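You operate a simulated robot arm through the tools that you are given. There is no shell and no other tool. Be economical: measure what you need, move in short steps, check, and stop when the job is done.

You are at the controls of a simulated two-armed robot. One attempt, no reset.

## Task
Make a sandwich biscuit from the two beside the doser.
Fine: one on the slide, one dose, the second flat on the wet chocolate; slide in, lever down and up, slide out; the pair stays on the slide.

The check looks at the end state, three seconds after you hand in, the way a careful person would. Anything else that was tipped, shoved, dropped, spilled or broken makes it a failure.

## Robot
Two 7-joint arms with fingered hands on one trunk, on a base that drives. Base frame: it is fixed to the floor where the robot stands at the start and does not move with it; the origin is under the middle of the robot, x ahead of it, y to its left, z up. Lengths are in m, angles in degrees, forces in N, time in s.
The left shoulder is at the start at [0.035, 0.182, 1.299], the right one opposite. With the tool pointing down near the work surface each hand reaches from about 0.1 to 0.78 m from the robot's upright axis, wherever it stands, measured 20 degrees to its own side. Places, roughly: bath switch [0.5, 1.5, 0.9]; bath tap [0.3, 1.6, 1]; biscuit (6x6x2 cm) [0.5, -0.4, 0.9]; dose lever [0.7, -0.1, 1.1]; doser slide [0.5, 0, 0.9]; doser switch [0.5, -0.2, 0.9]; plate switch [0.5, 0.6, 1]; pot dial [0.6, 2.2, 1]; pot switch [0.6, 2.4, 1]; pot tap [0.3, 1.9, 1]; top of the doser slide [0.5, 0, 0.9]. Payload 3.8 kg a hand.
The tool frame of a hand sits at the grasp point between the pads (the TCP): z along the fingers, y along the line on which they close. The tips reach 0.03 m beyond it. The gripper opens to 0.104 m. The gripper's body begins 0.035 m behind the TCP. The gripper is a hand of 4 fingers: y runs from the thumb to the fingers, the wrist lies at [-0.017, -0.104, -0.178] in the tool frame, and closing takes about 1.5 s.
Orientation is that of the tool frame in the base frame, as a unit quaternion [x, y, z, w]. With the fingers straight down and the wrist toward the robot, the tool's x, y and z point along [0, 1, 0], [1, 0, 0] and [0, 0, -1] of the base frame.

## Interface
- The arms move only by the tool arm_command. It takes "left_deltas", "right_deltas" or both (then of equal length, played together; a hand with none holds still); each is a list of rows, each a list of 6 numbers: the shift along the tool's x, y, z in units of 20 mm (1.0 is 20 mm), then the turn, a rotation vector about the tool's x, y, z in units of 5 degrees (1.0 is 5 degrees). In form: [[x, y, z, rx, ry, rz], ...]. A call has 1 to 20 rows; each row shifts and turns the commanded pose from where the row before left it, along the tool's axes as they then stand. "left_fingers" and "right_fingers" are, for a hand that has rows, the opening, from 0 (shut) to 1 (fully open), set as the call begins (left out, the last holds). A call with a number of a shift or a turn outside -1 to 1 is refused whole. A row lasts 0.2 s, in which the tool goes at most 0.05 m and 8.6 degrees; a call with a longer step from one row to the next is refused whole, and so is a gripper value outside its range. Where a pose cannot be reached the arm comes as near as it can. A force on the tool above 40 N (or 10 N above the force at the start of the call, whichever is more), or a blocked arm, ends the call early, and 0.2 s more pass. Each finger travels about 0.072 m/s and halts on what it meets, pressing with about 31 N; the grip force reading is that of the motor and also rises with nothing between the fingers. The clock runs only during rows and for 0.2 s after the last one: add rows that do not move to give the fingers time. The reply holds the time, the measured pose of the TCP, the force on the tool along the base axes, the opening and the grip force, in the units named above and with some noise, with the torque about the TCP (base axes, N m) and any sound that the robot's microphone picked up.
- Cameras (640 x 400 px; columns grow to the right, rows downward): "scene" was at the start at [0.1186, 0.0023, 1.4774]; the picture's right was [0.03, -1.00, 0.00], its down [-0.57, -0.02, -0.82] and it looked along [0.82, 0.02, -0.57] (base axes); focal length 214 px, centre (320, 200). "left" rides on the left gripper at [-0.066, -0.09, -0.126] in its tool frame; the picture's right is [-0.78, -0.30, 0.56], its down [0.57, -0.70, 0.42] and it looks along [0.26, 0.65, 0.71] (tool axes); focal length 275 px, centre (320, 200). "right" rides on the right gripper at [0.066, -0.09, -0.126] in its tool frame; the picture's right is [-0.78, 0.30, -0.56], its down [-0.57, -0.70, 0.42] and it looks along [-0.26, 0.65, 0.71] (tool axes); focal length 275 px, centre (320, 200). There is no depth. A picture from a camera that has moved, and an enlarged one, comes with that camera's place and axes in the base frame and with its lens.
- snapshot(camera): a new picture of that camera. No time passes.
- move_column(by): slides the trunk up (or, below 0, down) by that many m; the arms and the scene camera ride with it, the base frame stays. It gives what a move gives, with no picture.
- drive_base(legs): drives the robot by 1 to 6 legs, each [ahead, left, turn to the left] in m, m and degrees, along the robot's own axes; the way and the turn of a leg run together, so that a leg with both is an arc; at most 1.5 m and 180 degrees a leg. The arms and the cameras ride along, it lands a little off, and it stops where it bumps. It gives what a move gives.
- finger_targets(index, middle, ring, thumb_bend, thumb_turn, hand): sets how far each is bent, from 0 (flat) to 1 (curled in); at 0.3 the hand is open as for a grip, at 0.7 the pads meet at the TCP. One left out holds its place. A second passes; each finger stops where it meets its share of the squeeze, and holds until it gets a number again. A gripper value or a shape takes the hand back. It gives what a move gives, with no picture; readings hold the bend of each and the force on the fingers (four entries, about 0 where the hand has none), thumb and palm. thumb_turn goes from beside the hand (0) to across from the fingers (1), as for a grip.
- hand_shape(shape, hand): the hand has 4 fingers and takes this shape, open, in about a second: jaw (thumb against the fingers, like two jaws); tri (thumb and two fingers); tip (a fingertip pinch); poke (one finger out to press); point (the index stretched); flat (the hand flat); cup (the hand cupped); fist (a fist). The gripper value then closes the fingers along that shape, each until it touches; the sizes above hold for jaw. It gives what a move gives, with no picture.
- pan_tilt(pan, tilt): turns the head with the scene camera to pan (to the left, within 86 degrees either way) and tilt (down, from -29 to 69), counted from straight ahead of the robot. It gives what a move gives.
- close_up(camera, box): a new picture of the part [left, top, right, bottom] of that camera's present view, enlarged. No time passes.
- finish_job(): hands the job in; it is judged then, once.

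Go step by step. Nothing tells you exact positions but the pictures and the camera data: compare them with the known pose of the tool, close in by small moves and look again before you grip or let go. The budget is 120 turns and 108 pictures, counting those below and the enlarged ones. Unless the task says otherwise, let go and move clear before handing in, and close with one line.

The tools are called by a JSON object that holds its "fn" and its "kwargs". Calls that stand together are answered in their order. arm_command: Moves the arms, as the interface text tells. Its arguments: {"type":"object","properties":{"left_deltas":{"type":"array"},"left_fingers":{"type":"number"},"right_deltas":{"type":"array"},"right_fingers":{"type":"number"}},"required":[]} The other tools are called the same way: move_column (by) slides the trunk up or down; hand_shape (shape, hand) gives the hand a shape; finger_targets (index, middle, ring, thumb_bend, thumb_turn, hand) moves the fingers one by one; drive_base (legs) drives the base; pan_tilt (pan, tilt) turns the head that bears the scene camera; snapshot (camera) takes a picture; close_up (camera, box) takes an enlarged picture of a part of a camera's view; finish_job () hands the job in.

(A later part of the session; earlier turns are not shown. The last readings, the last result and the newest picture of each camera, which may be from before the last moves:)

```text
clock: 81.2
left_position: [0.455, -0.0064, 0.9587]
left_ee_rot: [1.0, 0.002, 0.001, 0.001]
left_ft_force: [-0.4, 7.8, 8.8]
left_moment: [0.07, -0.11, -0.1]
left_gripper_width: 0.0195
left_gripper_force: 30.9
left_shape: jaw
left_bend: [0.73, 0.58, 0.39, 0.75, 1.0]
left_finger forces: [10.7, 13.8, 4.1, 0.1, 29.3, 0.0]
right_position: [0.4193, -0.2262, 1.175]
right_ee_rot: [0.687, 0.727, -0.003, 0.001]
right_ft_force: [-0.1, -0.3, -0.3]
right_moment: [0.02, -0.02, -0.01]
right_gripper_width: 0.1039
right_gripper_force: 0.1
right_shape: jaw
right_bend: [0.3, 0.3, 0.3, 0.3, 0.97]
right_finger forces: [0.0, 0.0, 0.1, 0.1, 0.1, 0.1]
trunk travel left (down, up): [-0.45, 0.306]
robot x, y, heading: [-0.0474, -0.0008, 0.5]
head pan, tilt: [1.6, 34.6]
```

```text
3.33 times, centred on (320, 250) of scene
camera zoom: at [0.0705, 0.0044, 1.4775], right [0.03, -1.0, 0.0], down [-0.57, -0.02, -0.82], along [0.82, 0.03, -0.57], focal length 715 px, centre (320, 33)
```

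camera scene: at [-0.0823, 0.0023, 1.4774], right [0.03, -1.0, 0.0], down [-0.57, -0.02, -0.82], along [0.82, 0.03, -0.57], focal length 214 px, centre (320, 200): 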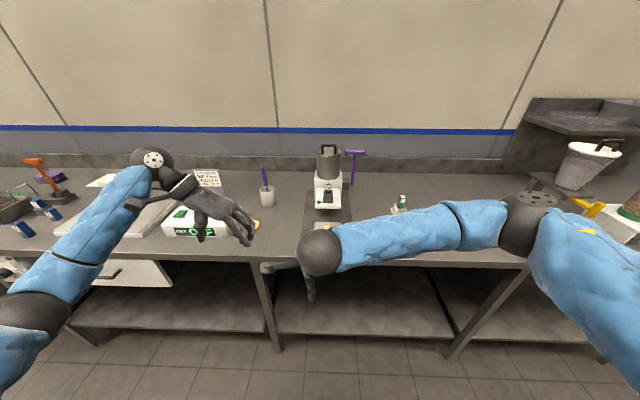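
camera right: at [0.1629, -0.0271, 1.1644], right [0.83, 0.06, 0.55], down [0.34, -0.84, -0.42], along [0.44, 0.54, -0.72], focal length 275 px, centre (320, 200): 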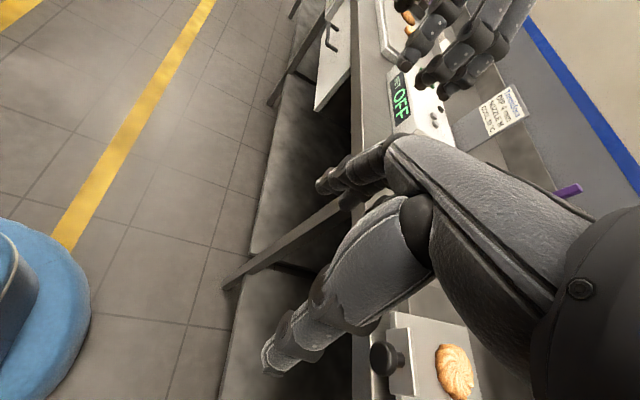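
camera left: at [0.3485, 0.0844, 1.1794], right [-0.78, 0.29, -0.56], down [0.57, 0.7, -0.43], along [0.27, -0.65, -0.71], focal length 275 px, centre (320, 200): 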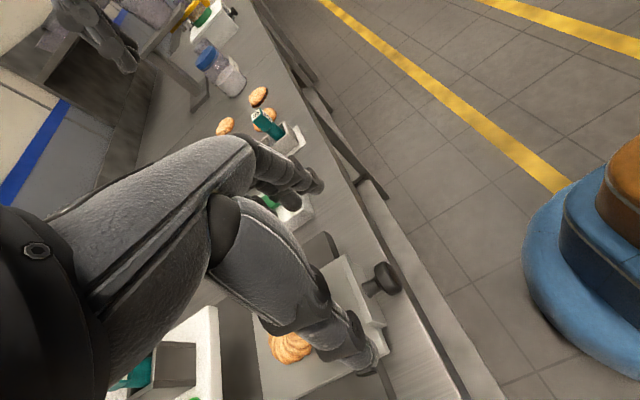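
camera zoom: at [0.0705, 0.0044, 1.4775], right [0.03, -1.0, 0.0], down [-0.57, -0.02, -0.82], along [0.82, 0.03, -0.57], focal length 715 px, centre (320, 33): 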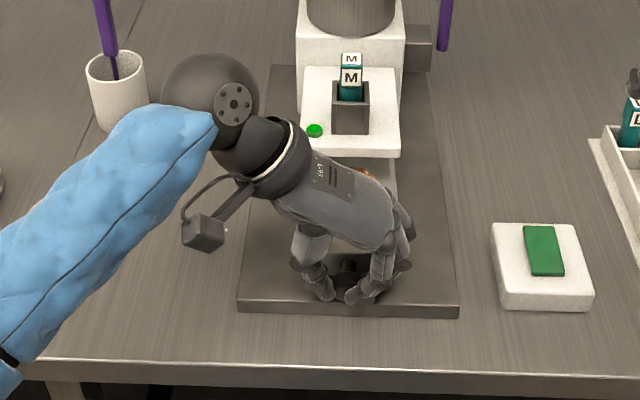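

The slide is moving freely. I'll keep going until it meets its stop.

{"fn": "arm_command", "kwargs": {"left_deltas": [[0.3, 0, 0, 0, 0, 0], [0.3, 0, 0, 0, 0, 0], [0.3, 0, 0, 0, 0, 0], [0.3, 0, 0, 0, 0, 0], [0.3, 0, 0, 0, 0, 0], [0.3, 0, 0, 0, 0, 0], [0.3, 0, 0, 0, 0, 0], [0.3, 0, 0, 0, 0, 0]]}}

{"fn": "close_up", "kwargs": {"camera": "scene", "box": [260, 190, 380, 310]}}

{"fn": "snapshot", "kwargs": {"camera": "left"}}

```text
clock: 83.0
left_position: [0.5017, -0.0071, 0.9596]
left_ee_rot: [1.0, 0.002, -0.001, 0.0]
left_ft_force: [-9.6, 2.5, 10.8]
left_moment: [0.03, 0.1, -0.14]
left_gripper_width: 0.0195
left_gripper_force: 30.7
left_shape: jaw
left_bend: [0.73, 0.58, 0.39, 0.75, 1.0]
left_finger forces: [17.4, 13.0, 4.6, 0.0, 27.4, 0.0]
right_position: [0.4174, -0.2256, 1.175]
right_ee_rot: [0.688, 0.726, -0.003, 0.001]
right_ft_force: [-0.6, -0.2, 0.4]
right_moment: [-0.02, 0.0, 0.02]
right_gripper_width: 0.104
right_gripper_force: 0.0
right_shape: jaw
right_bend: [0.3, 0.3, 0.3, 0.3, 0.97]
right_finger forces: [0.0, 0.0, 0.1, 0.0, 0.0, 0.1]
trunk travel left (down, up): [-0.45, 0.306]
robot x, y, heading: [-0.0448, 0.0027, 0.2]
head pan, tilt: [1.6, 34.6]
```

```text
3.33 times, centred on (320, 250) of scene
camera zoom: at [0.0683, 0.0038, 1.4777], right [0.03, -1.0, 0.0], down [-0.57, -0.02, -0.82], along [0.82, 0.03, -0.57], focal length 715 px, centre (320, 33)
```

zoom: 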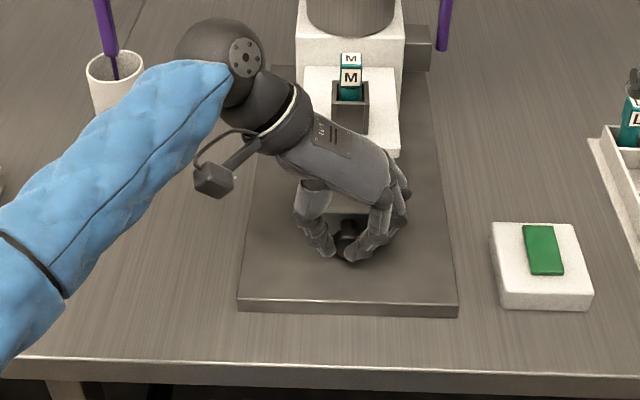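

```text
56 pictures are left
camera left: at [0.4352, 0.0829, 1.0856], right [-0.78, 0.29, -0.56], down [0.57, 0.7, -0.43], along [0.27, -0.65, -0.71], focal length 275 px, centre (320, 200)
```

left: 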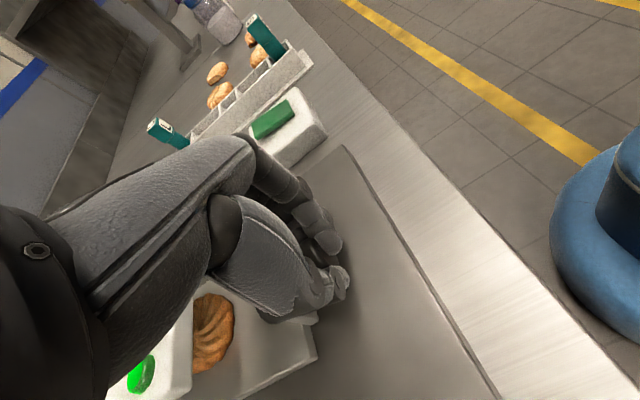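

About 0.115 m of travel so far, with some resistance building. A gentle further push will show whether it's the stop.

{"fn": "arm_command", "kwargs": {"left_deltas": [[0.25, 0, 0, 0, 0, 0], [0.25, 0, 0, 0, 0, 0], [0.25, 0, 0, 0, 0, 0], [0, 0, 0, 0, 0, 0]]}}

{"fn": "close_up", "kwargs": {"camera": "left", "box": [60, 240, 400, 400]}}

```text
clock: 83.6
left_position: [0.5033, -0.0069, 0.9595]
left_ee_rot: [1.0, -0.002, -0.011, 0.0]
left_ft_force: [-25.1, 9.9, 18.2]
left_moment: [0.0, 0.31, -0.24]
left_gripper_width: 0.02
left_gripper_force: 31.4
left_shape: jaw
left_bend: [0.73, 0.59, 0.39, 0.75, 1.0]
left_finger forces: [31.5, 12.1, 7.5, 0.0, 30.6, 0.0]
right_position: [0.4174, -0.2252, 1.1754]
right_ee_rot: [0.688, 0.725, -0.003, 0.002]
right_ft_force: [0.2, 0.6, 0.2]
right_moment: [0.02, 0.02, 0.01]
right_gripper_width: 0.104
right_gripper_force: 0.1
right_shape: jaw
right_bend: [0.3, 0.3, 0.3, 0.3, 0.97]
right_finger forces: [0.0, 0.1, 0.0, 0.1, 0.0, 0.0]
trunk travel left (down, up): [-0.45, 0.306]
robot x, y, heading: [-0.0461, 0.0012, 0.4]
head pan, tilt: [1.6, 34.6]
stopped in row 2 (left hand): the force on the tool passed its limit (the readings are from after the stop); the commanded pose is now the measured one
```

```text
1.88 times, centred on (230, 320) of left
camera zoom: at [0.4397, 0.0831, 1.0865], right [-0.79, 0.3, -0.54], down [0.57, 0.7, -0.44], along [0.25, -0.65, -0.72], focal length 518 px, centre (489, -26)
```

zoom: 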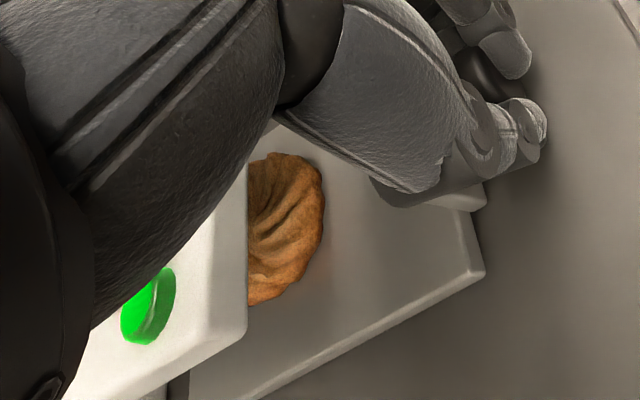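

The slide is at its stop after 0.117 m of travel, which puts the biscuit at x ≈ 0.61 under the nozzle. I'll release the knob, move the left hand up and left, and look at the lever.

{"fn": "arm_command", "kwargs": {"left_deltas": [[0, 0, 0, 0, 0, 0], [0, 0, 0, 0, 0, 0], [0, 0, 0, 0, 0, 0], [0, 0, 0, 0, 0, 0], [0, 0, 0, 0, 0, 0], [0, 0, 0, 0, 0, 0], [0, 0, 0, 0, 0, 0]], "left_fingers": 1}}

{"fn": "arm_command", "kwargs": {"left_deltas": [[0, 0, -0.5, 0, 0, 0], [-0.3, 0, -1, 0, 0, 0], [-0.3, 0, -1, 0, 0, 0], [0, 0, -1, 0, 0, 0], [0, 0, -1, 0, 0, 0], [0, -1, -1, 0, 0, 0], [0, -1, -1, 0, 0, 0], [0, -1, -1, 0, 0, 0], [0, -1, 0, 0, 0, 0], [0, -1, 0, 0, 0, 0], [0, -1, 0, 0, 0, 0], [0, -1, 0, 0, 0, 0], [0, -1, 0, 0, 0, 0], [0, -1, 0, 0, 0, 0], [0, -1, 0, 0, 0, 0], [0, -1, 0, 0, 0, 0], [0, -1, 0, 0, 0, 0], [0, 0, 0, 0, 0, 0]]}}

{"fn": "close_up", "kwargs": {"camera": "scene", "box": [260, 140, 440, 310]}}

{"fn": "snapshot", "kwargs": {"camera": "right"}}

```text
clock: 85.2
left_position: [0.5066, -0.0083, 0.958]
left_ee_rot: [1.0, 0.0, -0.009, -0.001]
left_ft_force: [-0.6, 0.0, -0.7]
left_moment: [0.02, -0.04, 0.0]
left_gripper_width: 0.1035
left_gripper_force: 0.0
left_shape: jaw
left_bend: [0.3, 0.3, 0.3, 0.3, 0.97]
left_finger forces: [0.0, 0.0, 0.0, 0.0, 0.0, 0.0]
right_position: [0.4203, -0.2259, 1.1734]
right_ee_rot: [0.687, 0.726, -0.003, 0.001]
right_ft_force: [-0.2, 0.0, 0.3]
right_moment: [-0.01, 0.04, -0.03]
right_gripper_width: 0.1037
right_gripper_force: 0.0
right_shape: jaw
right_bend: [0.3, 0.3, 0.3, 0.3, 0.97]
right_finger forces: [0.0, 0.1, 0.1, 0.0, 0.1, 0.0]
trunk travel left (down, up): [-0.45, 0.306]
robot x, y, heading: [-0.0465, 0.0015, 0.3]
head pan, tilt: [1.6, 34.6]
```

```text
clock: 89.0
left_position: [0.4947, 0.2313, 1.1077]
left_ee_rot: [1.0, -0.001, -0.009, -0.001]
left_ft_force: [0.2, 0.1, 0.3]
left_moment: [-0.03, 0.04, 0.01]
left_gripper_width: 0.1037
left_gripper_force: 0.0
left_shape: jaw
left_bend: [0.3, 0.3, 0.3, 0.3, 0.97]
left_finger forces: [0.0, 0.1, 0.0, 0.1, 0.0, 0.1]
right_position: [0.4208, -0.2264, 1.1731]
right_ee_rot: [0.688, 0.726, -0.003, 0.0]
right_ft_force: [-0.5, 0.1, 0.1]
right_moment: [-0.04, -0.01, -0.02]
right_gripper_width: 0.1037
right_gripper_force: 0.1
right_shape: jaw
right_bend: [0.3, 0.3, 0.3, 0.3, 0.97]
right_finger forces: [0.1, 0.0, 0.0, 0.0, 0.1, 0.1]
trunk travel left (down, up): [-0.45, 0.306]
robot x, y, heading: [-0.049, -0.0003, 0.4]
head pan, tilt: [1.6, 34.6]
```

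```text
2.35 times, centred on (350, 225) of scene
camera zoom: at [0.0712, 0.003, 1.4774], right [0.03, -1.0, 0.0], down [-0.57, -0.02, -0.82], along [0.82, 0.03, -0.57], focal length 505 px, centre (249, 141)
```

zoom: 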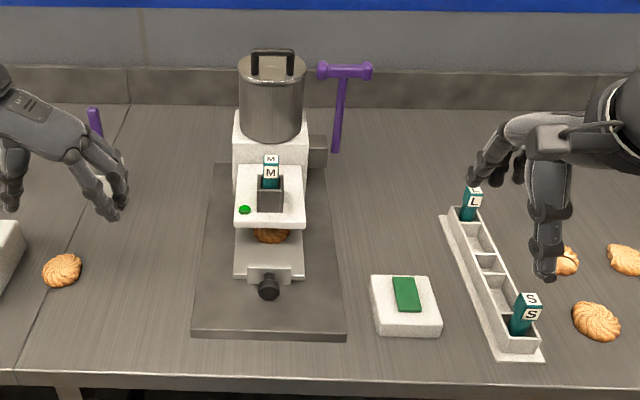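

```text
53 pictures are left
camera right: at [0.3278, -0.1659, 1.2983], right [0.34, -0.76, 0.56], down [-0.67, -0.61, -0.42], along [0.66, -0.23, -0.72], focal length 275 px, centre (320, 200)
```

right: 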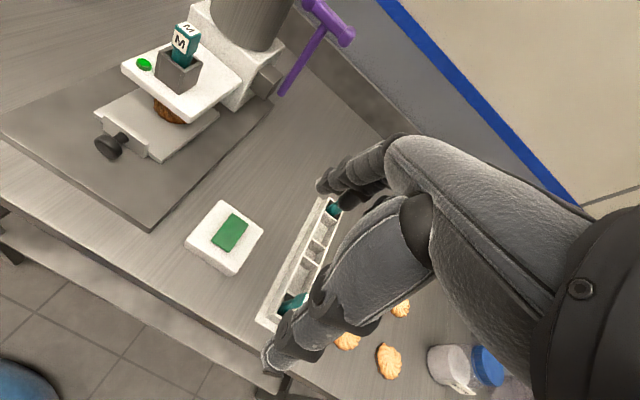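

The doser is clear and the slide is in. The T-handle is at about (0.74, −0.11, 1.14) on a vertical stem pivoting near z ≈ 1.0, so it should swing towards me and down. I'll raise the hands, drive ahead 5 cm, and bring the right hand up above the handle.

{"fn": "arm_command", "kwargs": {"left_deltas": [[0, 0, -1, 0, 0, 0], [0, 0, -1, 0, 0, 0], [0, 0, -1, 0, 0, 0], [0, 0, 0, 0, 0, 0], [0, 0, 0, 0, 0, 0]], "right_deltas": [[0, 0, -1, 0, 0, 0.6], [0, 0, -1, 0, 0, 0], [0, 0, -1, 0, 0, 0], [0, 0, -1, 0, 0, 0], [0, 0, 0, 0, 0, 0]]}}

{"fn": "drive_base", "kwargs": {"legs": [[0.05, 0, 0]]}}

{"fn": "arm_command", "kwargs": {"right_deltas": [[0, 1, 0, 0, 0, 0], [0, 1, 0, 0, 0, 0], [0, 1, 0, 0, 0, 0], [0, 1, 0, 0, 0, 0], [0, 1, 0, 0, 0, 0], [0, 1, 0, 0, 0, 0], [0.5, 1, 0, 0, 0, 0], [0.5, 1, 0, 0, 0, 0], [0.5, 1, 0, 0, 0, 0], [0.5, 1, 0, 0, 0, 0], [0.5, 0.5, 0, 0, 0, 0], [0.5, 0, 0, 0, 0, 0], [0.5, 0, 0, 0, 0, 0], [0, 0, 0, 0, 0, 0]]}}

{"fn": "snapshot", "kwargs": {"camera": "right"}}

{"fn": "close_up", "kwargs": {"camera": "scene", "box": [260, 100, 440, 260]}}

```text
clock: 90.2
left_position: [0.4988, 0.2308, 1.1673]
left_ee_rot: [1.0, -0.001, -0.009, 0.0]
left_ft_force: [0.3, -0.3, 0.2]
left_moment: [0.0, 0.03, 0.01]
left_gripper_width: 0.1033
left_gripper_force: 0.0
left_shape: jaw
left_bend: [0.3, 0.3, 0.3, 0.3, 0.97]
left_finger forces: [0.0, 0.0, 0.1, 0.1, 0.0, 0.0]
right_position: [0.4197, -0.2274, 1.256]
right_ee_rot: [0.707, 0.708, -0.003, -0.001]
right_ft_force: [-0.2, 0.0, 0.0]
right_moment: [-0.01, -0.01, -0.03]
right_gripper_width: 0.1039
right_gripper_force: 0.1
right_shape: jaw
right_bend: [0.3, 0.3, 0.3, 0.3, 0.97]
right_finger forces: [0.1, 0.0, 0.0, 0.0, 0.0, 0.0]
trunk travel left (down, up): [-0.45, 0.306]
robot x, y, heading: [-0.0467, 0.0023, 0.3]
head pan, tilt: [1.6, 34.6]
```

```text
clock: 91.1
left_position: [0.5508, 0.2312, 1.1656]
left_ee_rot: [1.0, -0.002, -0.01, -0.001]
left_ft_force: [0.3, -0.1, 0.7]
left_moment: [0.0, 0.06, -0.01]
left_gripper_width: 0.1036
left_gripper_force: 0.1
left_shape: jaw
left_bend: [0.3, 0.3, 0.3, 0.3, 0.97]
left_finger forces: [0.0, 0.0, 0.0, 0.0, 0.0, 0.1]
right_position: [0.4725, -0.2268, 1.2542]
right_ee_rot: [0.707, 0.707, -0.004, 0.0]
right_ft_force: [-0.1, -0.1, -0.9]
right_moment: [-0.05, 0.06, 0.01]
right_gripper_width: 0.1038
right_gripper_force: 0.0
right_shape: jaw
right_bend: [0.3, 0.3, 0.3, 0.3, 0.97]
right_finger forces: [0.0, 0.1, 0.0, 0.1, 0.1, 0.0]
trunk travel left (down, up): [-0.45, 0.306]
robot x, y, heading: [0.0048, 0.0025, 0.2]
head pan, tilt: [1.6, 34.6]
```

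```text
clock: 94.1
left_position: [0.5479, 0.2294, 1.1667]
left_ee_rot: [1.0, -0.001, -0.008, -0.001]
left_ft_force: [0.2, -0.1, 0.6]
left_moment: [-0.02, 0.0, -0.03]
left_gripper_width: 0.1039
left_gripper_force: 0.1
left_shape: jaw
left_bend: [0.3, 0.3, 0.3, 0.3, 0.97]
left_finger forces: [0.1, 0.0, 0.1, 0.0, 0.0, 0.0]
right_position: [0.6808, -0.1565, 1.2536]
right_ee_rot: [0.707, 0.707, -0.002, 0.0]
right_ft_force: [0.8, 0.5, 0.0]
right_moment: [0.02, 0.0, 0.04]
right_gripper_width: 0.1039
right_gripper_force: 0.0
right_shape: jaw
right_bend: [0.3, 0.3, 0.3, 0.3, 0.97]
right_finger forces: [0.1, 0.0, 0.0, 0.0, 0.0, 0.0]
trunk travel left (down, up): [-0.45, 0.306]
robot x, y, heading: [0.0038, 0.001, 0.2]
head pan, tilt: [1.6, 34.6]
```

```text
52 pictures are left
camera right: at [0.5919, -0.091, 1.3789], right [0.3, -0.77, 0.56], down [-0.7, -0.57, -0.42], along [0.65, -0.27, -0.71], focal length 275 px, centre (320, 200)
```

right: 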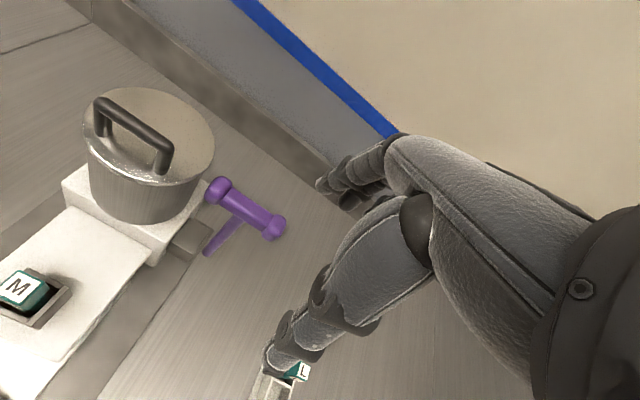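

```text
2.50 times, centred on (350, 180) of scene
camera zoom: at [0.1218, 0.0035, 1.4774], right [0.03, -1.0, 0.0], down [-0.57, -0.02, -0.82], along [0.82, 0.03, -0.57], focal length 536 px, centre (245, 250)
```

zoom: 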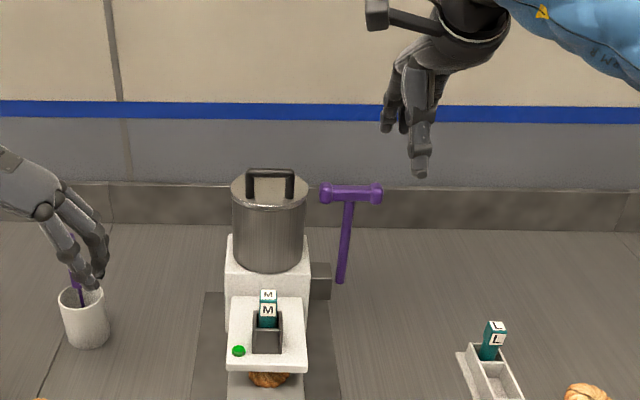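

I place the T-bar's centre at (0.7365, −0.112, 1.141), with the bar running y −0.145 to −0.080. I'll move over its right half and descend to straddle it.

{"fn": "arm_command", "kwargs": {"right_deltas": [[0.5, 1, 0, 0, 0, 0], [0.5, 1, 0, 0, 0, 0], [0.5, 0.8, 0, 0, 0, 0], [0, 0, 0.8, 0, 0, 0], [0, 0, 0.8, 0, 0, 0], [0, 0, 0.8, 0, 0, 0], [0, 0, 0.8, 0, 0, 0], [0, 0, 0.8, 0, 0, 0], [0, 0, 0.8, 0, 0, 0], [0, 0, 0, 0, 0, 0]]}}

{"fn": "snapshot", "kwargs": {"camera": "right"}}

{"fn": "close_up", "kwargs": {"camera": "scene", "box": [290, 120, 410, 220]}}

```text
clock: 96.3
left_position: [0.5492, 0.2311, 1.1665]
left_ee_rot: [1.0, -0.001, -0.008, -0.002]
left_ft_force: [-0.4, -0.3, 0.0]
left_moment: [-0.01, 0.01, -0.02]
left_gripper_width: 0.1037
left_gripper_force: 0.1
left_shape: jaw
left_bend: [0.3, 0.3, 0.3, 0.3, 0.97]
left_finger forces: [0.0, 0.1, 0.0, 0.0, 0.0, 0.1]
right_position: [0.7353, -0.1259, 1.1579]
right_ee_rot: [0.707, 0.708, -0.003, 0.0]
right_ft_force: [0.5, -0.7, 0.6]
right_moment: [-0.01, 0.01, 0.0]
right_gripper_width: 0.1039
right_gripper_force: 0.0
right_shape: jaw
right_bend: [0.3, 0.3, 0.3, 0.3, 0.97]
right_finger forces: [0.1, 0.1, 0.1, 0.1, 0.1, 0.1]
trunk travel left (down, up): [-0.45, 0.306]
robot x, y, heading: [0.0003, 0.0018, 0.4]
head pan, tilt: [1.6, 34.6]
```

```text
50 pictures are left
camera right: at [0.647, -0.0597, 1.2825], right [0.3, -0.77, 0.56], down [-0.7, -0.57, -0.42], along [0.65, -0.27, -0.71], focal length 275 px, centre (320, 200)
```

right: 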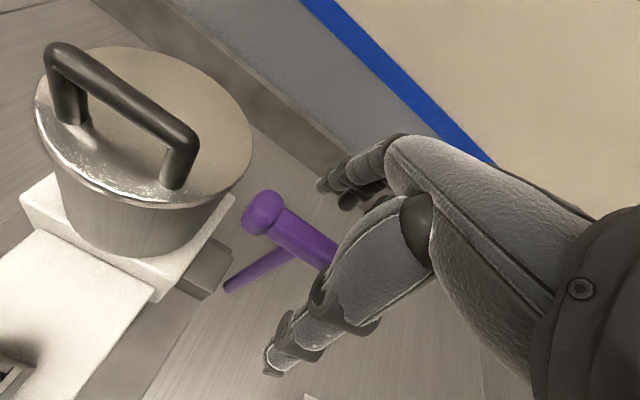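

```text
4.00 times, centred on (350, 170) of scene
camera zoom: at [0.1217, 0.004, 1.4774], right [0.03, -1.0, 0.0], down [-0.57, -0.02, -0.82], along [0.82, 0.03, -0.57], focal length 858 px, centre (200, 320)
```

zoom: 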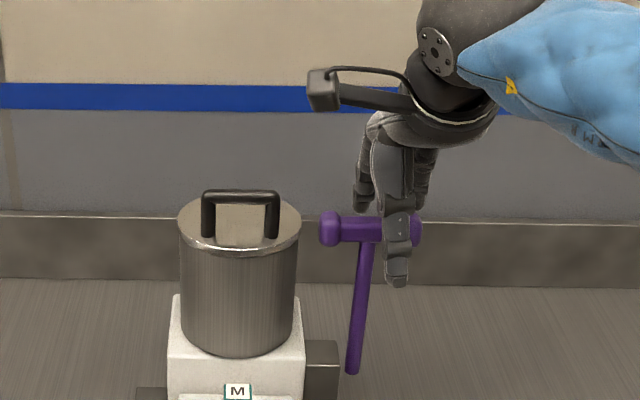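

The thumb is in front of the bar and the fingers behind it. I'll lower slightly and close around it.

{"fn": "arm_command", "kwargs": {"right_deltas": [[0, 0, 0.5, 0, 0, 0], [0, 0, 0, 0, 0, 0], [0, 0, 0, 0, 0, 0], [0, 0, 0, 0, 0, 0], [0, 0, 0, 0, 0, 0], [0, 0, 0, 0, 0, 0], [0, 0, 0, 0, 0, 0], [0, 0, 0, 0, 0, 0]], "right_fingers": 0.25}}

{"fn": "snapshot", "kwargs": {"camera": "right"}}

```text
clock: 98.1
left_position: [0.5493, 0.2309, 1.1665]
left_ee_rot: [1.0, -0.001, -0.008, 0.0]
left_ft_force: [-0.2, -0.3, 0.0]
left_moment: [0.03, -0.02, 0.0]
left_gripper_width: 0.1036
left_gripper_force: 0.0
left_shape: jaw
left_bend: [0.3, 0.3, 0.3, 0.3, 0.97]
left_finger forces: [0.0, 0.0, 0.0, 0.1, 0.1, 0.1]
right_position: [0.7352, -0.1264, 1.1469]
right_ee_rot: [0.707, 0.707, -0.002, 0.001]
right_ft_force: [-0.7, -0.8, 0.8]
right_moment: [0.01, 0.01, -0.01]
right_gripper_width: 0.0265
right_gripper_force: 0.0
right_shape: jaw
right_bend: [0.73, 0.56, 0.54, 0.74, 1.0]
right_finger forces: [0.0, 0.0, 0.1, 0.1, 0.1, 0.0]
trunk travel left (down, up): [-0.45, 0.306]
robot x, y, heading: [0.0015, 0.0003, 0.3]
head pan, tilt: [1.6, 34.6]
```

```text
48 pictures are left
camera right: at [0.6469, -0.0599, 1.2726], right [0.3, -0.77, 0.56], down [-0.7, -0.57, -0.42], along [0.65, -0.27, -0.72], focal length 275 px, centre (320, 200)
```

right: 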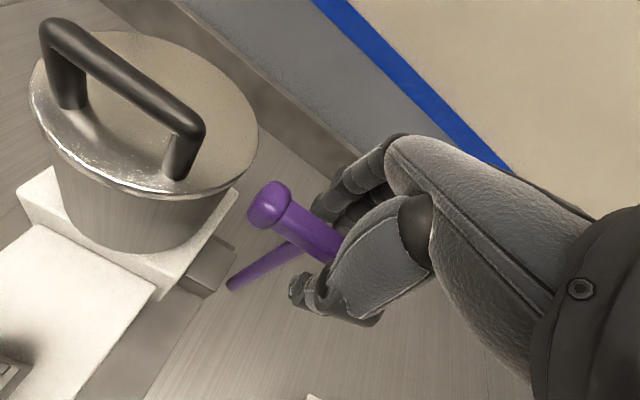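

The bar is loosely caged in the hand. I'll swing it towards me in arc steps about the pivot (R ≈ 0.14) and watch the forces.

{"fn": "arm_command", "kwargs": {"right_deltas": [[0, -0.6, 0.03, -1, 0, 0], [0, -0.6, 0.03, -1, 0, 0], [0, -0.6, 0.03, -1, 0, 0], [0, -0.6, 0.03, -1, 0, 0], [0, 0, 0, 0, 0, 0]]}}

{"fn": "close_up", "kwargs": {"camera": "scene", "box": [290, 120, 410, 240]}}

{"fn": "snapshot", "kwargs": {"camera": "right"}}

```text
clock: 99.3
left_position: [0.5487, 0.2311, 1.167]
left_ee_rot: [1.0, -0.001, -0.009, 0.0]
left_ft_force: [-0.1, -0.1, 0.4]
left_moment: [0.01, 0.02, -0.01]
left_gripper_width: 0.104
left_gripper_force: 0.1
left_shape: jaw
left_bend: [0.3, 0.3, 0.3, 0.3, 0.97]
left_finger forces: [0.1, 0.0, 0.0, 0.0, 0.1, 0.0]
right_position: [0.6902, -0.1277, 1.1394]
right_ee_rot: [0.696, 0.697, 0.121, 0.123]
right_ft_force: [0.6, -0.6, -0.1]
right_moment: [0.02, 0.0, 0.02]
right_gripper_width: 0.0264
right_gripper_force: 0.0
right_shape: jaw
right_bend: [0.73, 0.56, 0.54, 0.74, 1.0]
right_finger forces: [0.4, 0.0, 0.0, 0.0, 0.0, 0.0]
trunk travel left (down, up): [-0.45, 0.306]
robot x, y, heading: [0.0041, 0.0018, 0.2]
head pan, tilt: [1.6, 34.6]
```

```text
3.33 times, centred on (350, 180) of scene
camera zoom: at [0.1221, 0.0039, 1.4774], right [0.03, -1.0, 0.0], down [-0.57, -0.02, -0.82], along [0.82, 0.03, -0.57], focal length 715 px, centre (220, 267)
```

zoom: 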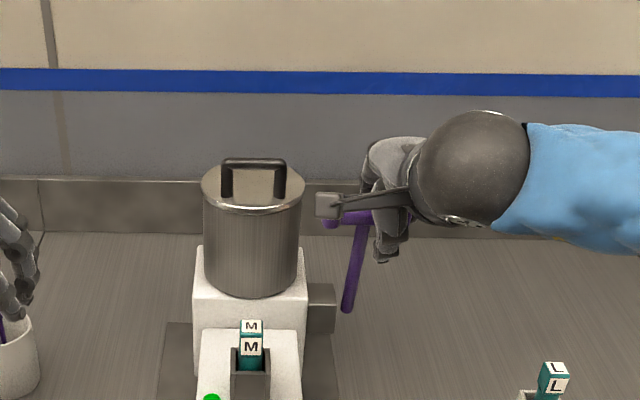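

```text
46 pictures are left
camera right: at [0.5631, -0.0616, 1.2264], right [0.09, -0.77, 0.63], down [-0.52, -0.58, -0.64], along [0.85, -0.27, -0.45], focal length 275 px, centre (320, 200)
```

right: 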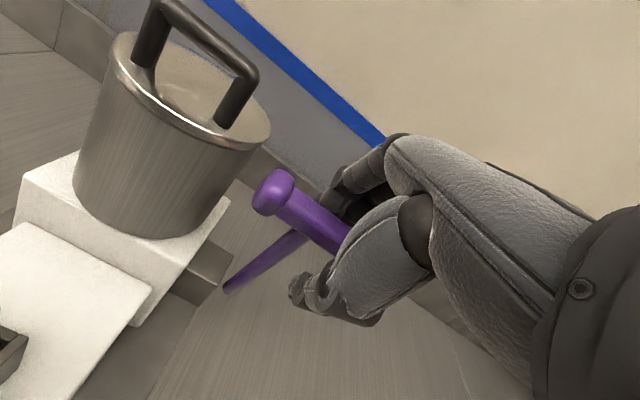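

The lever follows the hand freely and the hopper is clear. Continuing the swing.

{"fn": "arm_command", "kwargs": {"right_deltas": [[0, -0.6, 0.03, -1, 0, 0], [0, -0.6, 0.03, -1, 0, 0], [0, -0.6, 0.03, -1, 0, 0], [0, -0.6, 0.03, -1, 0, 0], [0, -0.6, 0.03, -1, 0, 0], [0, 0, 0, 0, 0, 0]]}}

{"fn": "snapshot", "kwargs": {"camera": "right"}}

{"fn": "close_up", "kwargs": {"camera": "scene", "box": [270, 130, 430, 290]}}

```text
clock: 100.7
left_position: [0.5485, 0.2312, 1.1658]
left_ee_rot: [1.0, -0.001, -0.008, 0.0]
left_ft_force: [0.1, -0.9, 0.2]
left_moment: [-0.01, -0.01, 0.01]
left_gripper_width: 0.1035
left_gripper_force: 0.0
left_shape: jaw
left_bend: [0.3, 0.3, 0.3, 0.3, 0.97]
left_finger forces: [0.1, 0.0, 0.0, 0.0, 0.0, 0.0]
right_position: [0.6386, -0.0811, 1.13]
right_ee_rot: [0.659, 0.651, 0.261, 0.27]
right_ft_force: [0.1, -1.3, -0.1]
right_moment: [-0.02, 0.02, 0.0]
right_gripper_width: 0.0264
right_gripper_force: 0.0
right_shape: jaw
right_bend: [0.73, 0.56, 0.54, 0.74, 1.0]
right_finger forces: [0.0, 0.1, 0.1, 0.0, 0.0, 0.0]
right hand out of reach, approached as far as the arm can: row 3, 4, 5
trunk travel left (down, up): [-0.45, 0.306]
robot x, y, heading: [0.004, 0.0014, 0.3]
head pan, tilt: [1.6, 34.6]
```

```text
45 pictures are left
camera right: at [0.4874, -0.0141, 1.1559], right [-0.19, -0.77, 0.61], down [-0.22, -0.58, -0.79], along [0.96, -0.28, -0.06], focal length 275 px, centre (320, 200)
```

right: 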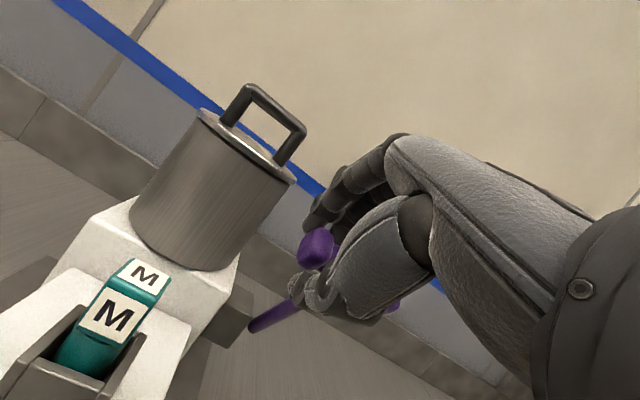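

```text
2.50 times, centred on (350, 210) of scene
camera zoom: at [0.1217, 0.0043, 1.4774], right [0.03, -1.0, 0.0], down [-0.57, -0.02, -0.82], along [0.82, 0.03, -0.57], focal length 536 px, centre (245, 175)
```

zoom: 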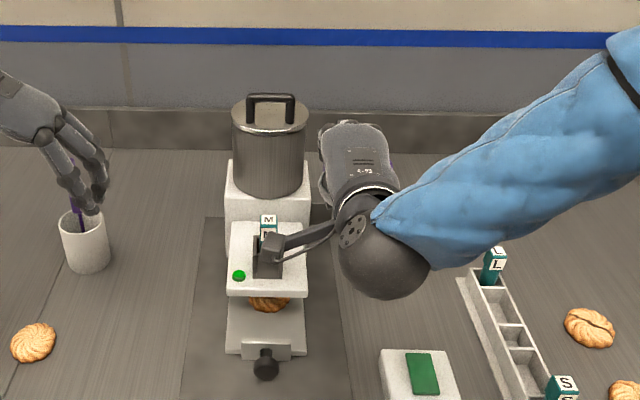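

The arm ran short of reach and the hand drifted left along the bar. I'll slide it back to the right at this pitch before going further.

{"fn": "arm_command", "kwargs": {"right_deltas": [[-0.5, 0, 0, 0, 0, 0], [-0.5, 0, 0, 0, 0, 0], [-0.5, 0, 0, 0, 0, 0], [-0.5, 0, 0, 0, 0, 0], [0, 0, 0, 0, 0, 0]]}}

{"fn": "snapshot", "kwargs": {"camera": "right"}}

```text
clock: 101.9
left_position: [0.5482, 0.2309, 1.1663]
left_ee_rot: [1.0, 0.0, -0.009, -0.001]
left_ft_force: [0.7, 0.2, -0.1]
left_moment: [0.02, 0.01, -0.01]
left_gripper_width: 0.104
left_gripper_force: 0.1
left_shape: jaw
left_bend: [0.3, 0.3, 0.3, 0.3, 0.97]
left_finger forces: [0.0, 0.1, 0.0, 0.0, 0.0, 0.1]
right_position: [0.6382, -0.0898, 1.1521]
right_ee_rot: [0.656, 0.653, 0.265, 0.27]
right_ft_force: [-0.7, 0.0, -0.3]
right_moment: [0.0, 0.03, -0.02]
right_gripper_width: 0.0265
right_gripper_force: 0.0
right_shape: jaw
right_bend: [0.73, 0.56, 0.54, 0.73, 1.0]
right_finger forces: [0.0, 0.0, 0.0, 0.1, 0.5, 0.0]
right hand out of reach, approached as far as the arm can: row 1, 2, 3, 4
trunk travel left (down, up): [-0.45, 0.306]
robot x, y, heading: [0.0022, -0.0018, 0.2]
head pan, tilt: [1.6, 34.6]
```

```text
43 pictures are left
camera right: at [0.4862, -0.0227, 1.1773], right [-0.18, -0.77, 0.61], down [-0.21, -0.58, -0.79], along [0.96, -0.27, -0.05], focal length 275 px, centre (320, 200)
```

right: 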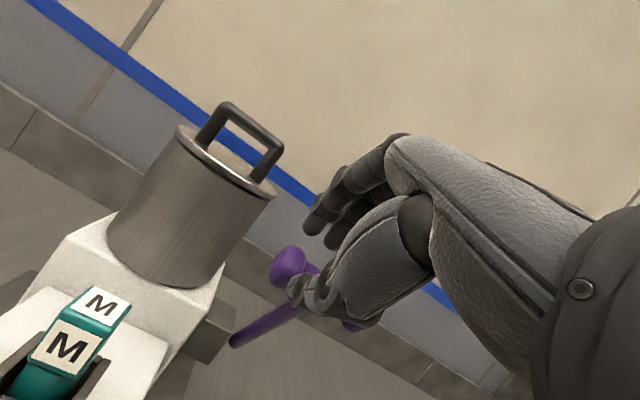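

The lever stays put at about 40°. I'll free the hand upward, straighten it to fingers-down, and then press the bar down from above, where the arm has good reach.

{"fn": "arm_command", "kwargs": {"right_deltas": [[0, 0, 0, 0, 0, 0], [0, 0, 0, 0, 0, 0], [0, 0, 0, 0, 0, 0], [0, 0, -0.7, 0, 0, 0], [0, 0, -0.7, 0, 0, 0], [0, 0, -0.7, 0, 0, 0], [0, 0, -0.5, 1, 0, 0], [0, 0, -0.5, 1, 0, 0], [0, 0, -0.5, 1, 0, 0], [0, 0, 0, 1, 0, 0], [0, 0, 0, 1, 0, 0], [0, 0, 0, 1, 0, 0], [0, 0, 0, 1, 0, 0], [0, 0, 0, 1, 0, 0], [0, 0, 0, 0.8, 0, 0], [0, 0, 0, 0, 0, 0]], "right_fingers": 0.6}}

{"fn": "snapshot", "kwargs": {"camera": "right"}}

{"fn": "close_up", "kwargs": {"camera": "scene", "box": [270, 130, 430, 290]}}

```text
clock: 105.3
left_position: [0.549, 0.2315, 1.1658]
left_ee_rot: [1.0, -0.001, -0.009, -0.001]
left_ft_force: [-0.4, -0.1, -0.1]
left_moment: [0.0, 0.02, 0.0]
left_gripper_width: 0.1036
left_gripper_force: 0.0
left_shape: jaw
left_bend: [0.3, 0.3, 0.3, 0.3, 0.97]
left_finger forces: [0.0, 0.0, 0.1, 0.0, 0.0, 0.1]
right_position: [0.5869, -0.088, 1.2057]
right_ee_rot: [0.706, 0.708, 0.003, 0.005]
right_ft_force: [-0.1, -0.9, 0.0]
right_moment: [0.02, 0.0, 0.0]
right_gripper_width: 0.0621
right_gripper_force: 0.0
right_shape: jaw
right_bend: [0.73, 0.41, 0.37, 0.63, 0.99]
right_finger forces: [0.0, 0.1, 0.1, 0.0, 0.1, 0.1]
trunk travel left (down, up): [-0.45, 0.306]
robot x, y, heading: [0.003, -0.0013, 0.4]
head pan, tilt: [1.6, 34.6]
```

```text
42 pictures are left
camera right: at [0.4964, -0.0225, 1.3282], right [0.29, -0.77, 0.56], down [-0.7, -0.57, -0.43], along [0.66, -0.27, -0.7], focal length 275 px, centre (320, 200)
```

right: 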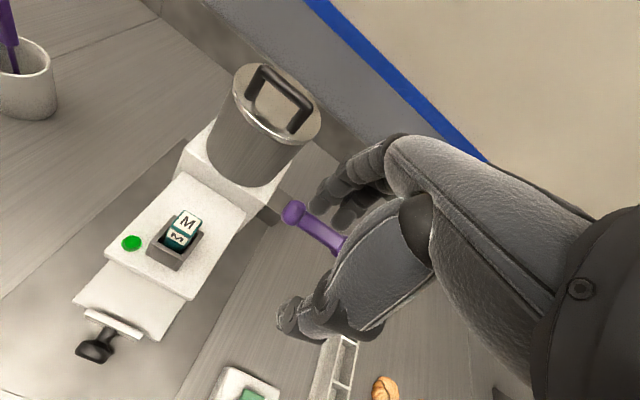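

```text
2.50 times, centred on (350, 210) of scene
camera zoom: at [0.1217, 0.0037, 1.4774], right [0.03, -1.0, 0.0], down [-0.57, -0.02, -0.82], along [0.82, 0.03, -0.57], focal length 536 px, centre (245, 175)
```

zoom: 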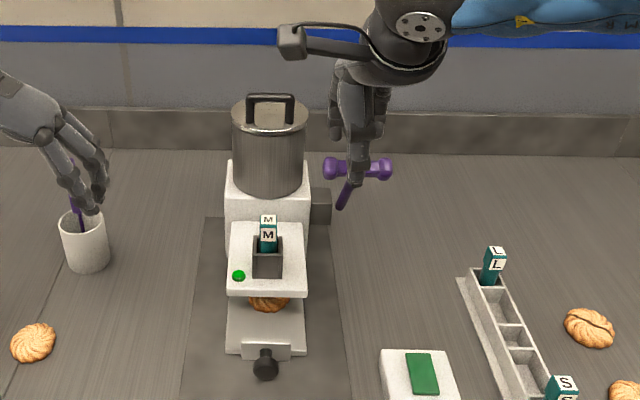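

The lever stands at about 37° with the bar at (0.655, −0.112, 1.115). I'll close the fingers, set the tips on the upper-back side of the bar, and push along the arc.

{"fn": "arm_command", "kwargs": {"right_deltas": [[-0.5, 0.6, -0.3, 0, 0, 0], [-0.5, 0.9, 0, 0, 0, 0], [-0.5, 0.9, 0, 0, 0, 0], [-0.2, 0.9, 0, 0, 0, 0], [0, 0.9, 0, 0, 0, 0], [0, 0.9, 0, 0, 0, 0], [0, 0, 0, 0, 0, 0], [0, 0, 0.8, 0, 0, 0], [0, 0, 0.8, 0, 0, 0], [0, 0, 0.8, 0, 0, 0], [0, 0, 0.7, 0, 0, 0], [0, 0, 0, 0, 0, 0]], "right_fingers": 0}}

{"fn": "snapshot", "kwargs": {"camera": "right"}}

{"fn": "close_up", "kwargs": {"camera": "scene", "box": [290, 120, 410, 240]}}

```text
clock: 107.9
left_position: [0.5484, 0.2299, 1.1659]
left_ee_rot: [1.0, 0.0, -0.008, -0.001]
left_ft_force: [0.2, 0.0, 0.2]
left_moment: [0.02, 0.01, -0.01]
left_gripper_width: 0.1036
left_gripper_force: 0.1
left_shape: jaw
left_bend: [0.3, 0.3, 0.3, 0.3, 0.97]
left_finger forces: [0.0, 0.1, 0.0, 0.0, 0.0, 0.0]
right_position: [0.6914, -0.1232, 1.15]
right_ee_rot: [0.707, 0.707, 0.003, 0.006]
right_ft_force: [0.0, -0.3, 0.3]
right_moment: [0.01, 0.0, 0.02]
right_gripper_width: 0.0005
right_gripper_force: 30.9
right_shape: jaw
right_bend: [0.7, 0.7, 0.7, 0.49, 1.0]
right_finger forces: [0.0, 0.0, 0.0, 0.0, 0.0, 0.0]
trunk travel left (down, up): [-0.45, 0.306]
robot x, y, heading: [0.0026, 0.0015, 0.3]
head pan, tilt: [1.6, 34.6]
```

```text
40 pictures are left
camera right: at [0.5996, -0.0577, 1.2736], right [0.29, -0.77, 0.56], down [-0.69, -0.57, -0.43], along [0.66, -0.27, -0.7], focal length 275 px, centre (320, 200)
```

right: 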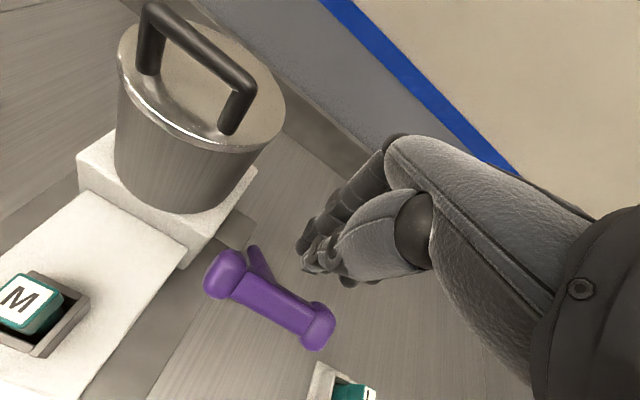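

```text
3.33 times, centred on (350, 180) of scene
camera zoom: at [0.1218, 0.0038, 1.4774], right [0.03, -1.0, 0.0], down [-0.57, -0.02, -0.82], along [0.82, 0.03, -0.57], focal length 715 px, centre (220, 267)
```

zoom: 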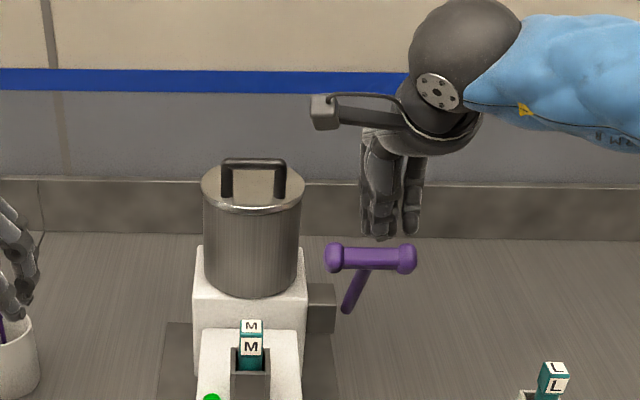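

The tips are just behind and above the bar at (0.66, −0.115, 1.114). Now I'll push along the arc.

{"fn": "arm_command", "kwargs": {"right_deltas": [[0, -0.55, 0.25, 0, 0, 0], [0, -0.55, 0.25, 0, 0, 0], [0, -0.55, 0.25, 0, 0, 0], [0, -0.55, 0.25, 0, 0, 0], [0, -0.65, 0.75, 0, 0, 0], [0, -0.65, 0.75, 0, 0, 0], [0, 0, 0, 0, 0, 0]]}}

{"fn": "snapshot", "kwargs": {"camera": "right"}}

{"fn": "close_up", "kwargs": {"camera": "scene", "box": [290, 130, 410, 250]}}

```text
clock: 109.4
left_position: [0.5485, 0.2303, 1.1665]
left_ee_rot: [1.0, -0.001, -0.01, -0.002]
left_ft_force: [-0.5, -0.4, -0.1]
left_moment: [0.0, -0.01, 0.0]
left_gripper_width: 0.1036
left_gripper_force: 0.0
left_shape: jaw
left_bend: [0.3, 0.3, 0.3, 0.3, 0.97]
left_finger forces: [0.1, 0.0, 0.0, 0.1, 0.0, 0.1]
right_position: [0.6268, -0.1227, 1.1154]
right_ee_rot: [0.709, 0.705, 0.02, 0.015]
right_ft_force: [4.2, -1.2, 12.9]
right_moment: [-0.01, -0.12, -0.02]
right_gripper_width: 0.0
right_gripper_force: 30.6
right_shape: jaw
right_bend: [0.7, 0.7, 0.7, 0.52, 1.0]
right_finger forces: [0.0, 0.1, 0.0, 0.0, 0.0, 0.1]
trunk travel left (down, up): [-0.45, 0.306]
robot x, y, heading: [0.0071, 0.0013, 0.3]
head pan, tilt: [1.6, 34.6]
stopped in row 7 (right hand): the force on the tool passed its limit (the readings are from after the stop); the commanded pose is now the measured one
```

```text
38 pictures are left
camera right: at [0.5331, -0.0581, 1.2369], right [0.27, -0.78, 0.56], down [-0.68, -0.57, -0.46], along [0.68, -0.26, -0.68], focal length 275 px, centre (320, 200)
```

right: 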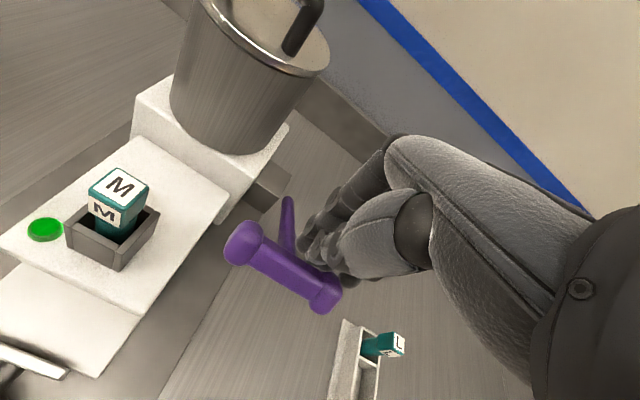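

```text
3.33 times, centred on (350, 190) of scene
camera zoom: at [0.1221, 0.0038, 1.4773], right [0.03, -1.0, 0.0], down [-0.57, -0.02, -0.82], along [0.82, 0.03, -0.57], focal length 715 px, centre (220, 233)
```

zoom: 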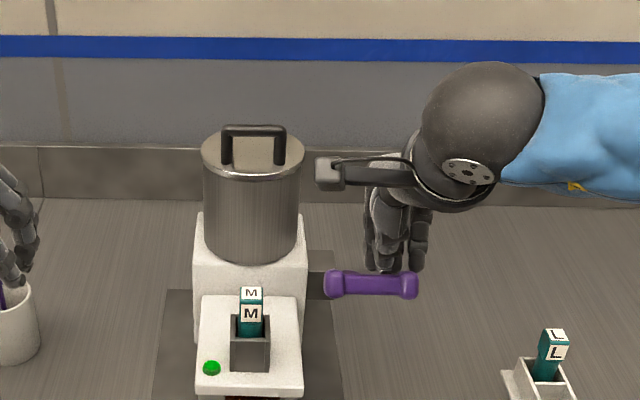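

The lever is now at about 58° with the bar at (0.619, −0.112, 1.08), and resistance is building. I'll press on gently along the arc to find the end.

{"fn": "arm_command", "kwargs": {"right_deltas": [[0, -0.25, 0.35, 0, 0, 0], [0, -0.25, 0.4, 0, 0, 0], [0, -0.2, 0.4, 0, 0, 0], [0, -0.2, 0.4, 0, 0, 0], [0, -0.15, 0.4, 0, 0, 0], [0, -0.1, 0.4, 0, 0, 0], [0, 0, 0, 0, 0, 0]]}}

{"fn": "snapshot", "kwargs": {"camera": "right"}}

{"fn": "close_up", "kwargs": {"camera": "scene", "box": [270, 150, 410, 290]}}

```text
clock: 109.9
left_position: [0.5495, 0.231, 1.1655]
left_ee_rot: [1.0, 0.0, -0.01, -0.002]
left_ft_force: [0.6, -0.5, 0.2]
left_moment: [0.01, 0.05, -0.01]
left_gripper_width: 0.1038
left_gripper_force: 0.1
left_shape: jaw
left_bend: [0.3, 0.3, 0.3, 0.3, 0.97]
left_finger forces: [0.1, 0.0, 0.0, 0.0, 0.0, 0.0]
right_position: [0.6274, -0.123, 1.1161]
right_ee_rot: [0.709, 0.705, 0.029, 0.02]
right_ft_force: [3.7, -1.1, 11.3]
right_moment: [-0.04, -0.14, -0.02]
right_gripper_width: 0.0
right_gripper_force: 30.9
right_shape: jaw
right_bend: [0.7, 0.7, 0.7, 0.52, 1.0]
right_finger forces: [0.0, 0.0, 0.0, 0.0, 0.0, 0.1]
trunk travel left (down, up): [-0.45, 0.306]
robot x, y, heading: [0.0039, 0.0024, -0.0]
head pan, tilt: [1.6, 34.6]
stopped in row 2 (right hand): the force on the tool passed its limit (the readings are from after the stop); the commanded pose is now the measured one
```

```text
36 pictures are left
camera right: at [0.5299, -0.0583, 1.2348], right [0.25, -0.78, 0.57], down [-0.67, -0.56, -0.48], along [0.7, -0.26, -0.67], focal length 275 px, centre (320, 200)
```

right: 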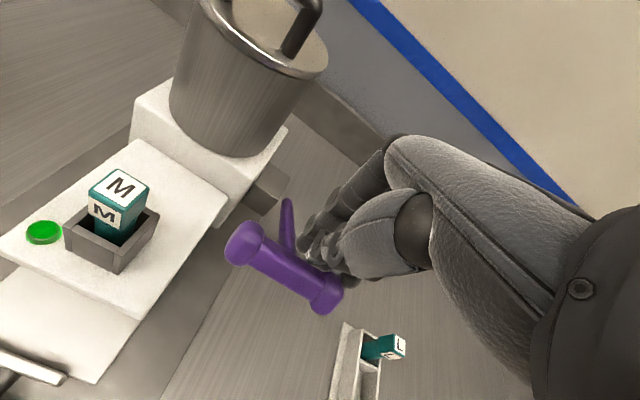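

```text
2.86 times, centred on (340, 220) of scene
camera zoom: at [0.1225, 0.0037, 1.4772], right [0.03, -1.0, 0.0], down [-0.57, -0.02, -0.82], along [0.82, 0.03, -0.57], focal length 613 px, centre (263, 143)
```

zoom: 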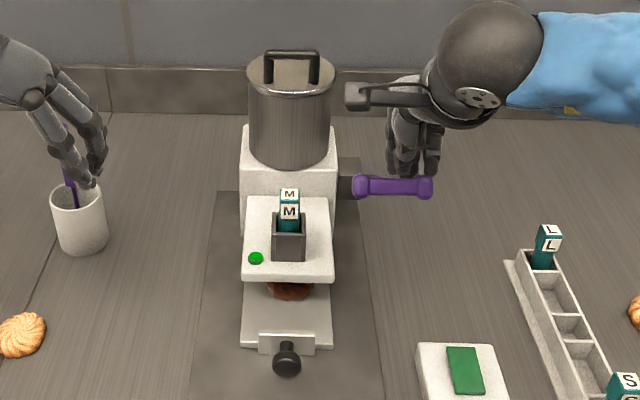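

The lever is hard against what looks like its end stop, and the biscuit edge looks darker. I'll look closely.

{"fn": "close_up", "kwargs": {"camera": "scene", "box": [305, 225, 345, 255]}}

```text
13.33 times, centred on (325, 240) of scene
camera zoom: at [0.1225, 0.0037, 1.4772], right [0.03, -1.0, 0.0], down [-0.57, -0.02, -0.82], along [0.82, 0.03, -0.57], focal length 2860 px, centre (253, -333)
```

zoom: 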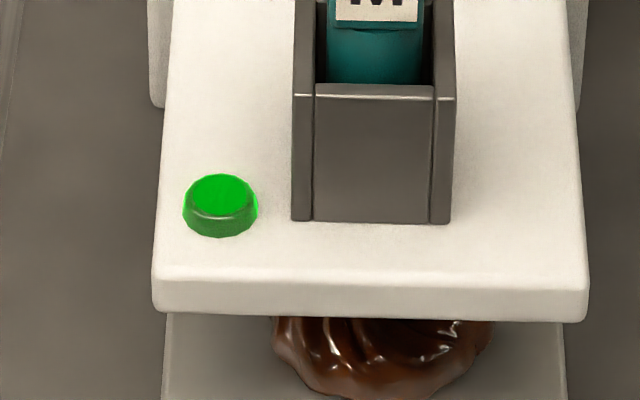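

Wet chocolate is on the biscuit, so the one dose is done. Next the lever goes up: I'll lift off, move in front of the bar and push it back along the arc to upright.

{"fn": "arm_command", "kwargs": {"right_deltas": [[0, 0, -0.8, 0, 0, 0], [0, 0, -0.8, 0, 0, 0], [0, 0, -0.8, 0, 0, 0], [0, 0, -0.8, 0, 0, 0], [0, -0.8, 0, 0, 0, 0], [0, -0.8, 0, 0, 0, 0], [0, -0.8, 0, 0, 0, 0], [0, -0.8, 0, 0, 0, 0], [0, 0, 0.8, 0, 0, 0], [0, 0, 0.8, 0, 0, 0], [0, 0, 0.8, 0, 0, 0], [0, 0, 0.8, 0, 0, 0], [0, 0, 0.8, 0, 0, 0], [0, 0, 0.4, 0, 0, 0], [0, 0, 0, 0, 0, 0]]}}

{"fn": "snapshot", "kwargs": {"camera": "right"}}

{"fn": "close_up", "kwargs": {"camera": "scene", "box": [270, 150, 410, 290]}}

```text
clock: 113.1
left_position: [0.5487, 0.2308, 1.1662]
left_ee_rot: [1.0, 0.0, -0.008, -0.001]
left_ft_force: [-1.2, -0.6, 0.1]
left_moment: [-0.01, -0.01, -0.02]
left_gripper_width: 0.1036
left_gripper_force: 0.0
left_shape: jaw
left_bend: [0.3, 0.3, 0.3, 0.3, 0.97]
left_finger forces: [0.1, 0.0, 0.0, 0.0, 0.0, 0.0]
right_position: [0.5622, -0.1232, 1.0841]
right_ee_rot: [0.709, 0.705, 0.026, 0.019]
right_ft_force: [0.6, 0.3, -0.4]
right_moment: [-0.02, -0.06, -0.02]
right_gripper_width: 0.0002
right_gripper_force: 30.6
right_shape: jaw
right_bend: [0.7, 0.7, 0.7, 0.51, 1.0]
right_finger forces: [0.0, 0.0, 0.0, 0.0, 0.1, 0.0]
trunk travel left (down, up): [-0.45, 0.306]
robot x, y, heading: [0.0024, 0.0002, 0.3]
head pan, tilt: [1.6, 34.6]
```

```text
33 pictures are left
camera right: at [0.4649, -0.0589, 1.2047], right [0.26, -0.78, 0.57], down [-0.68, -0.56, -0.47], along [0.69, -0.26, -0.67], focal length 275 px, centre (320, 200)
```

right: 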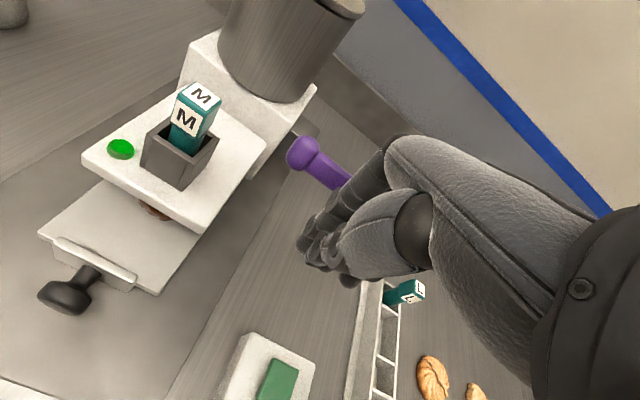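

```text
2.86 times, centred on (340, 220) of scene
camera zoom: at [0.1221, 0.0037, 1.4774], right [0.03, -1.0, 0.0], down [-0.57, -0.02, -0.82], along [0.82, 0.03, -0.57], focal length 613 px, centre (263, 143)
```

zoom: 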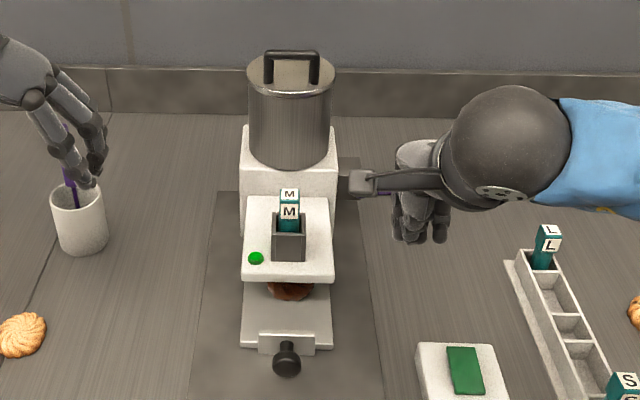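

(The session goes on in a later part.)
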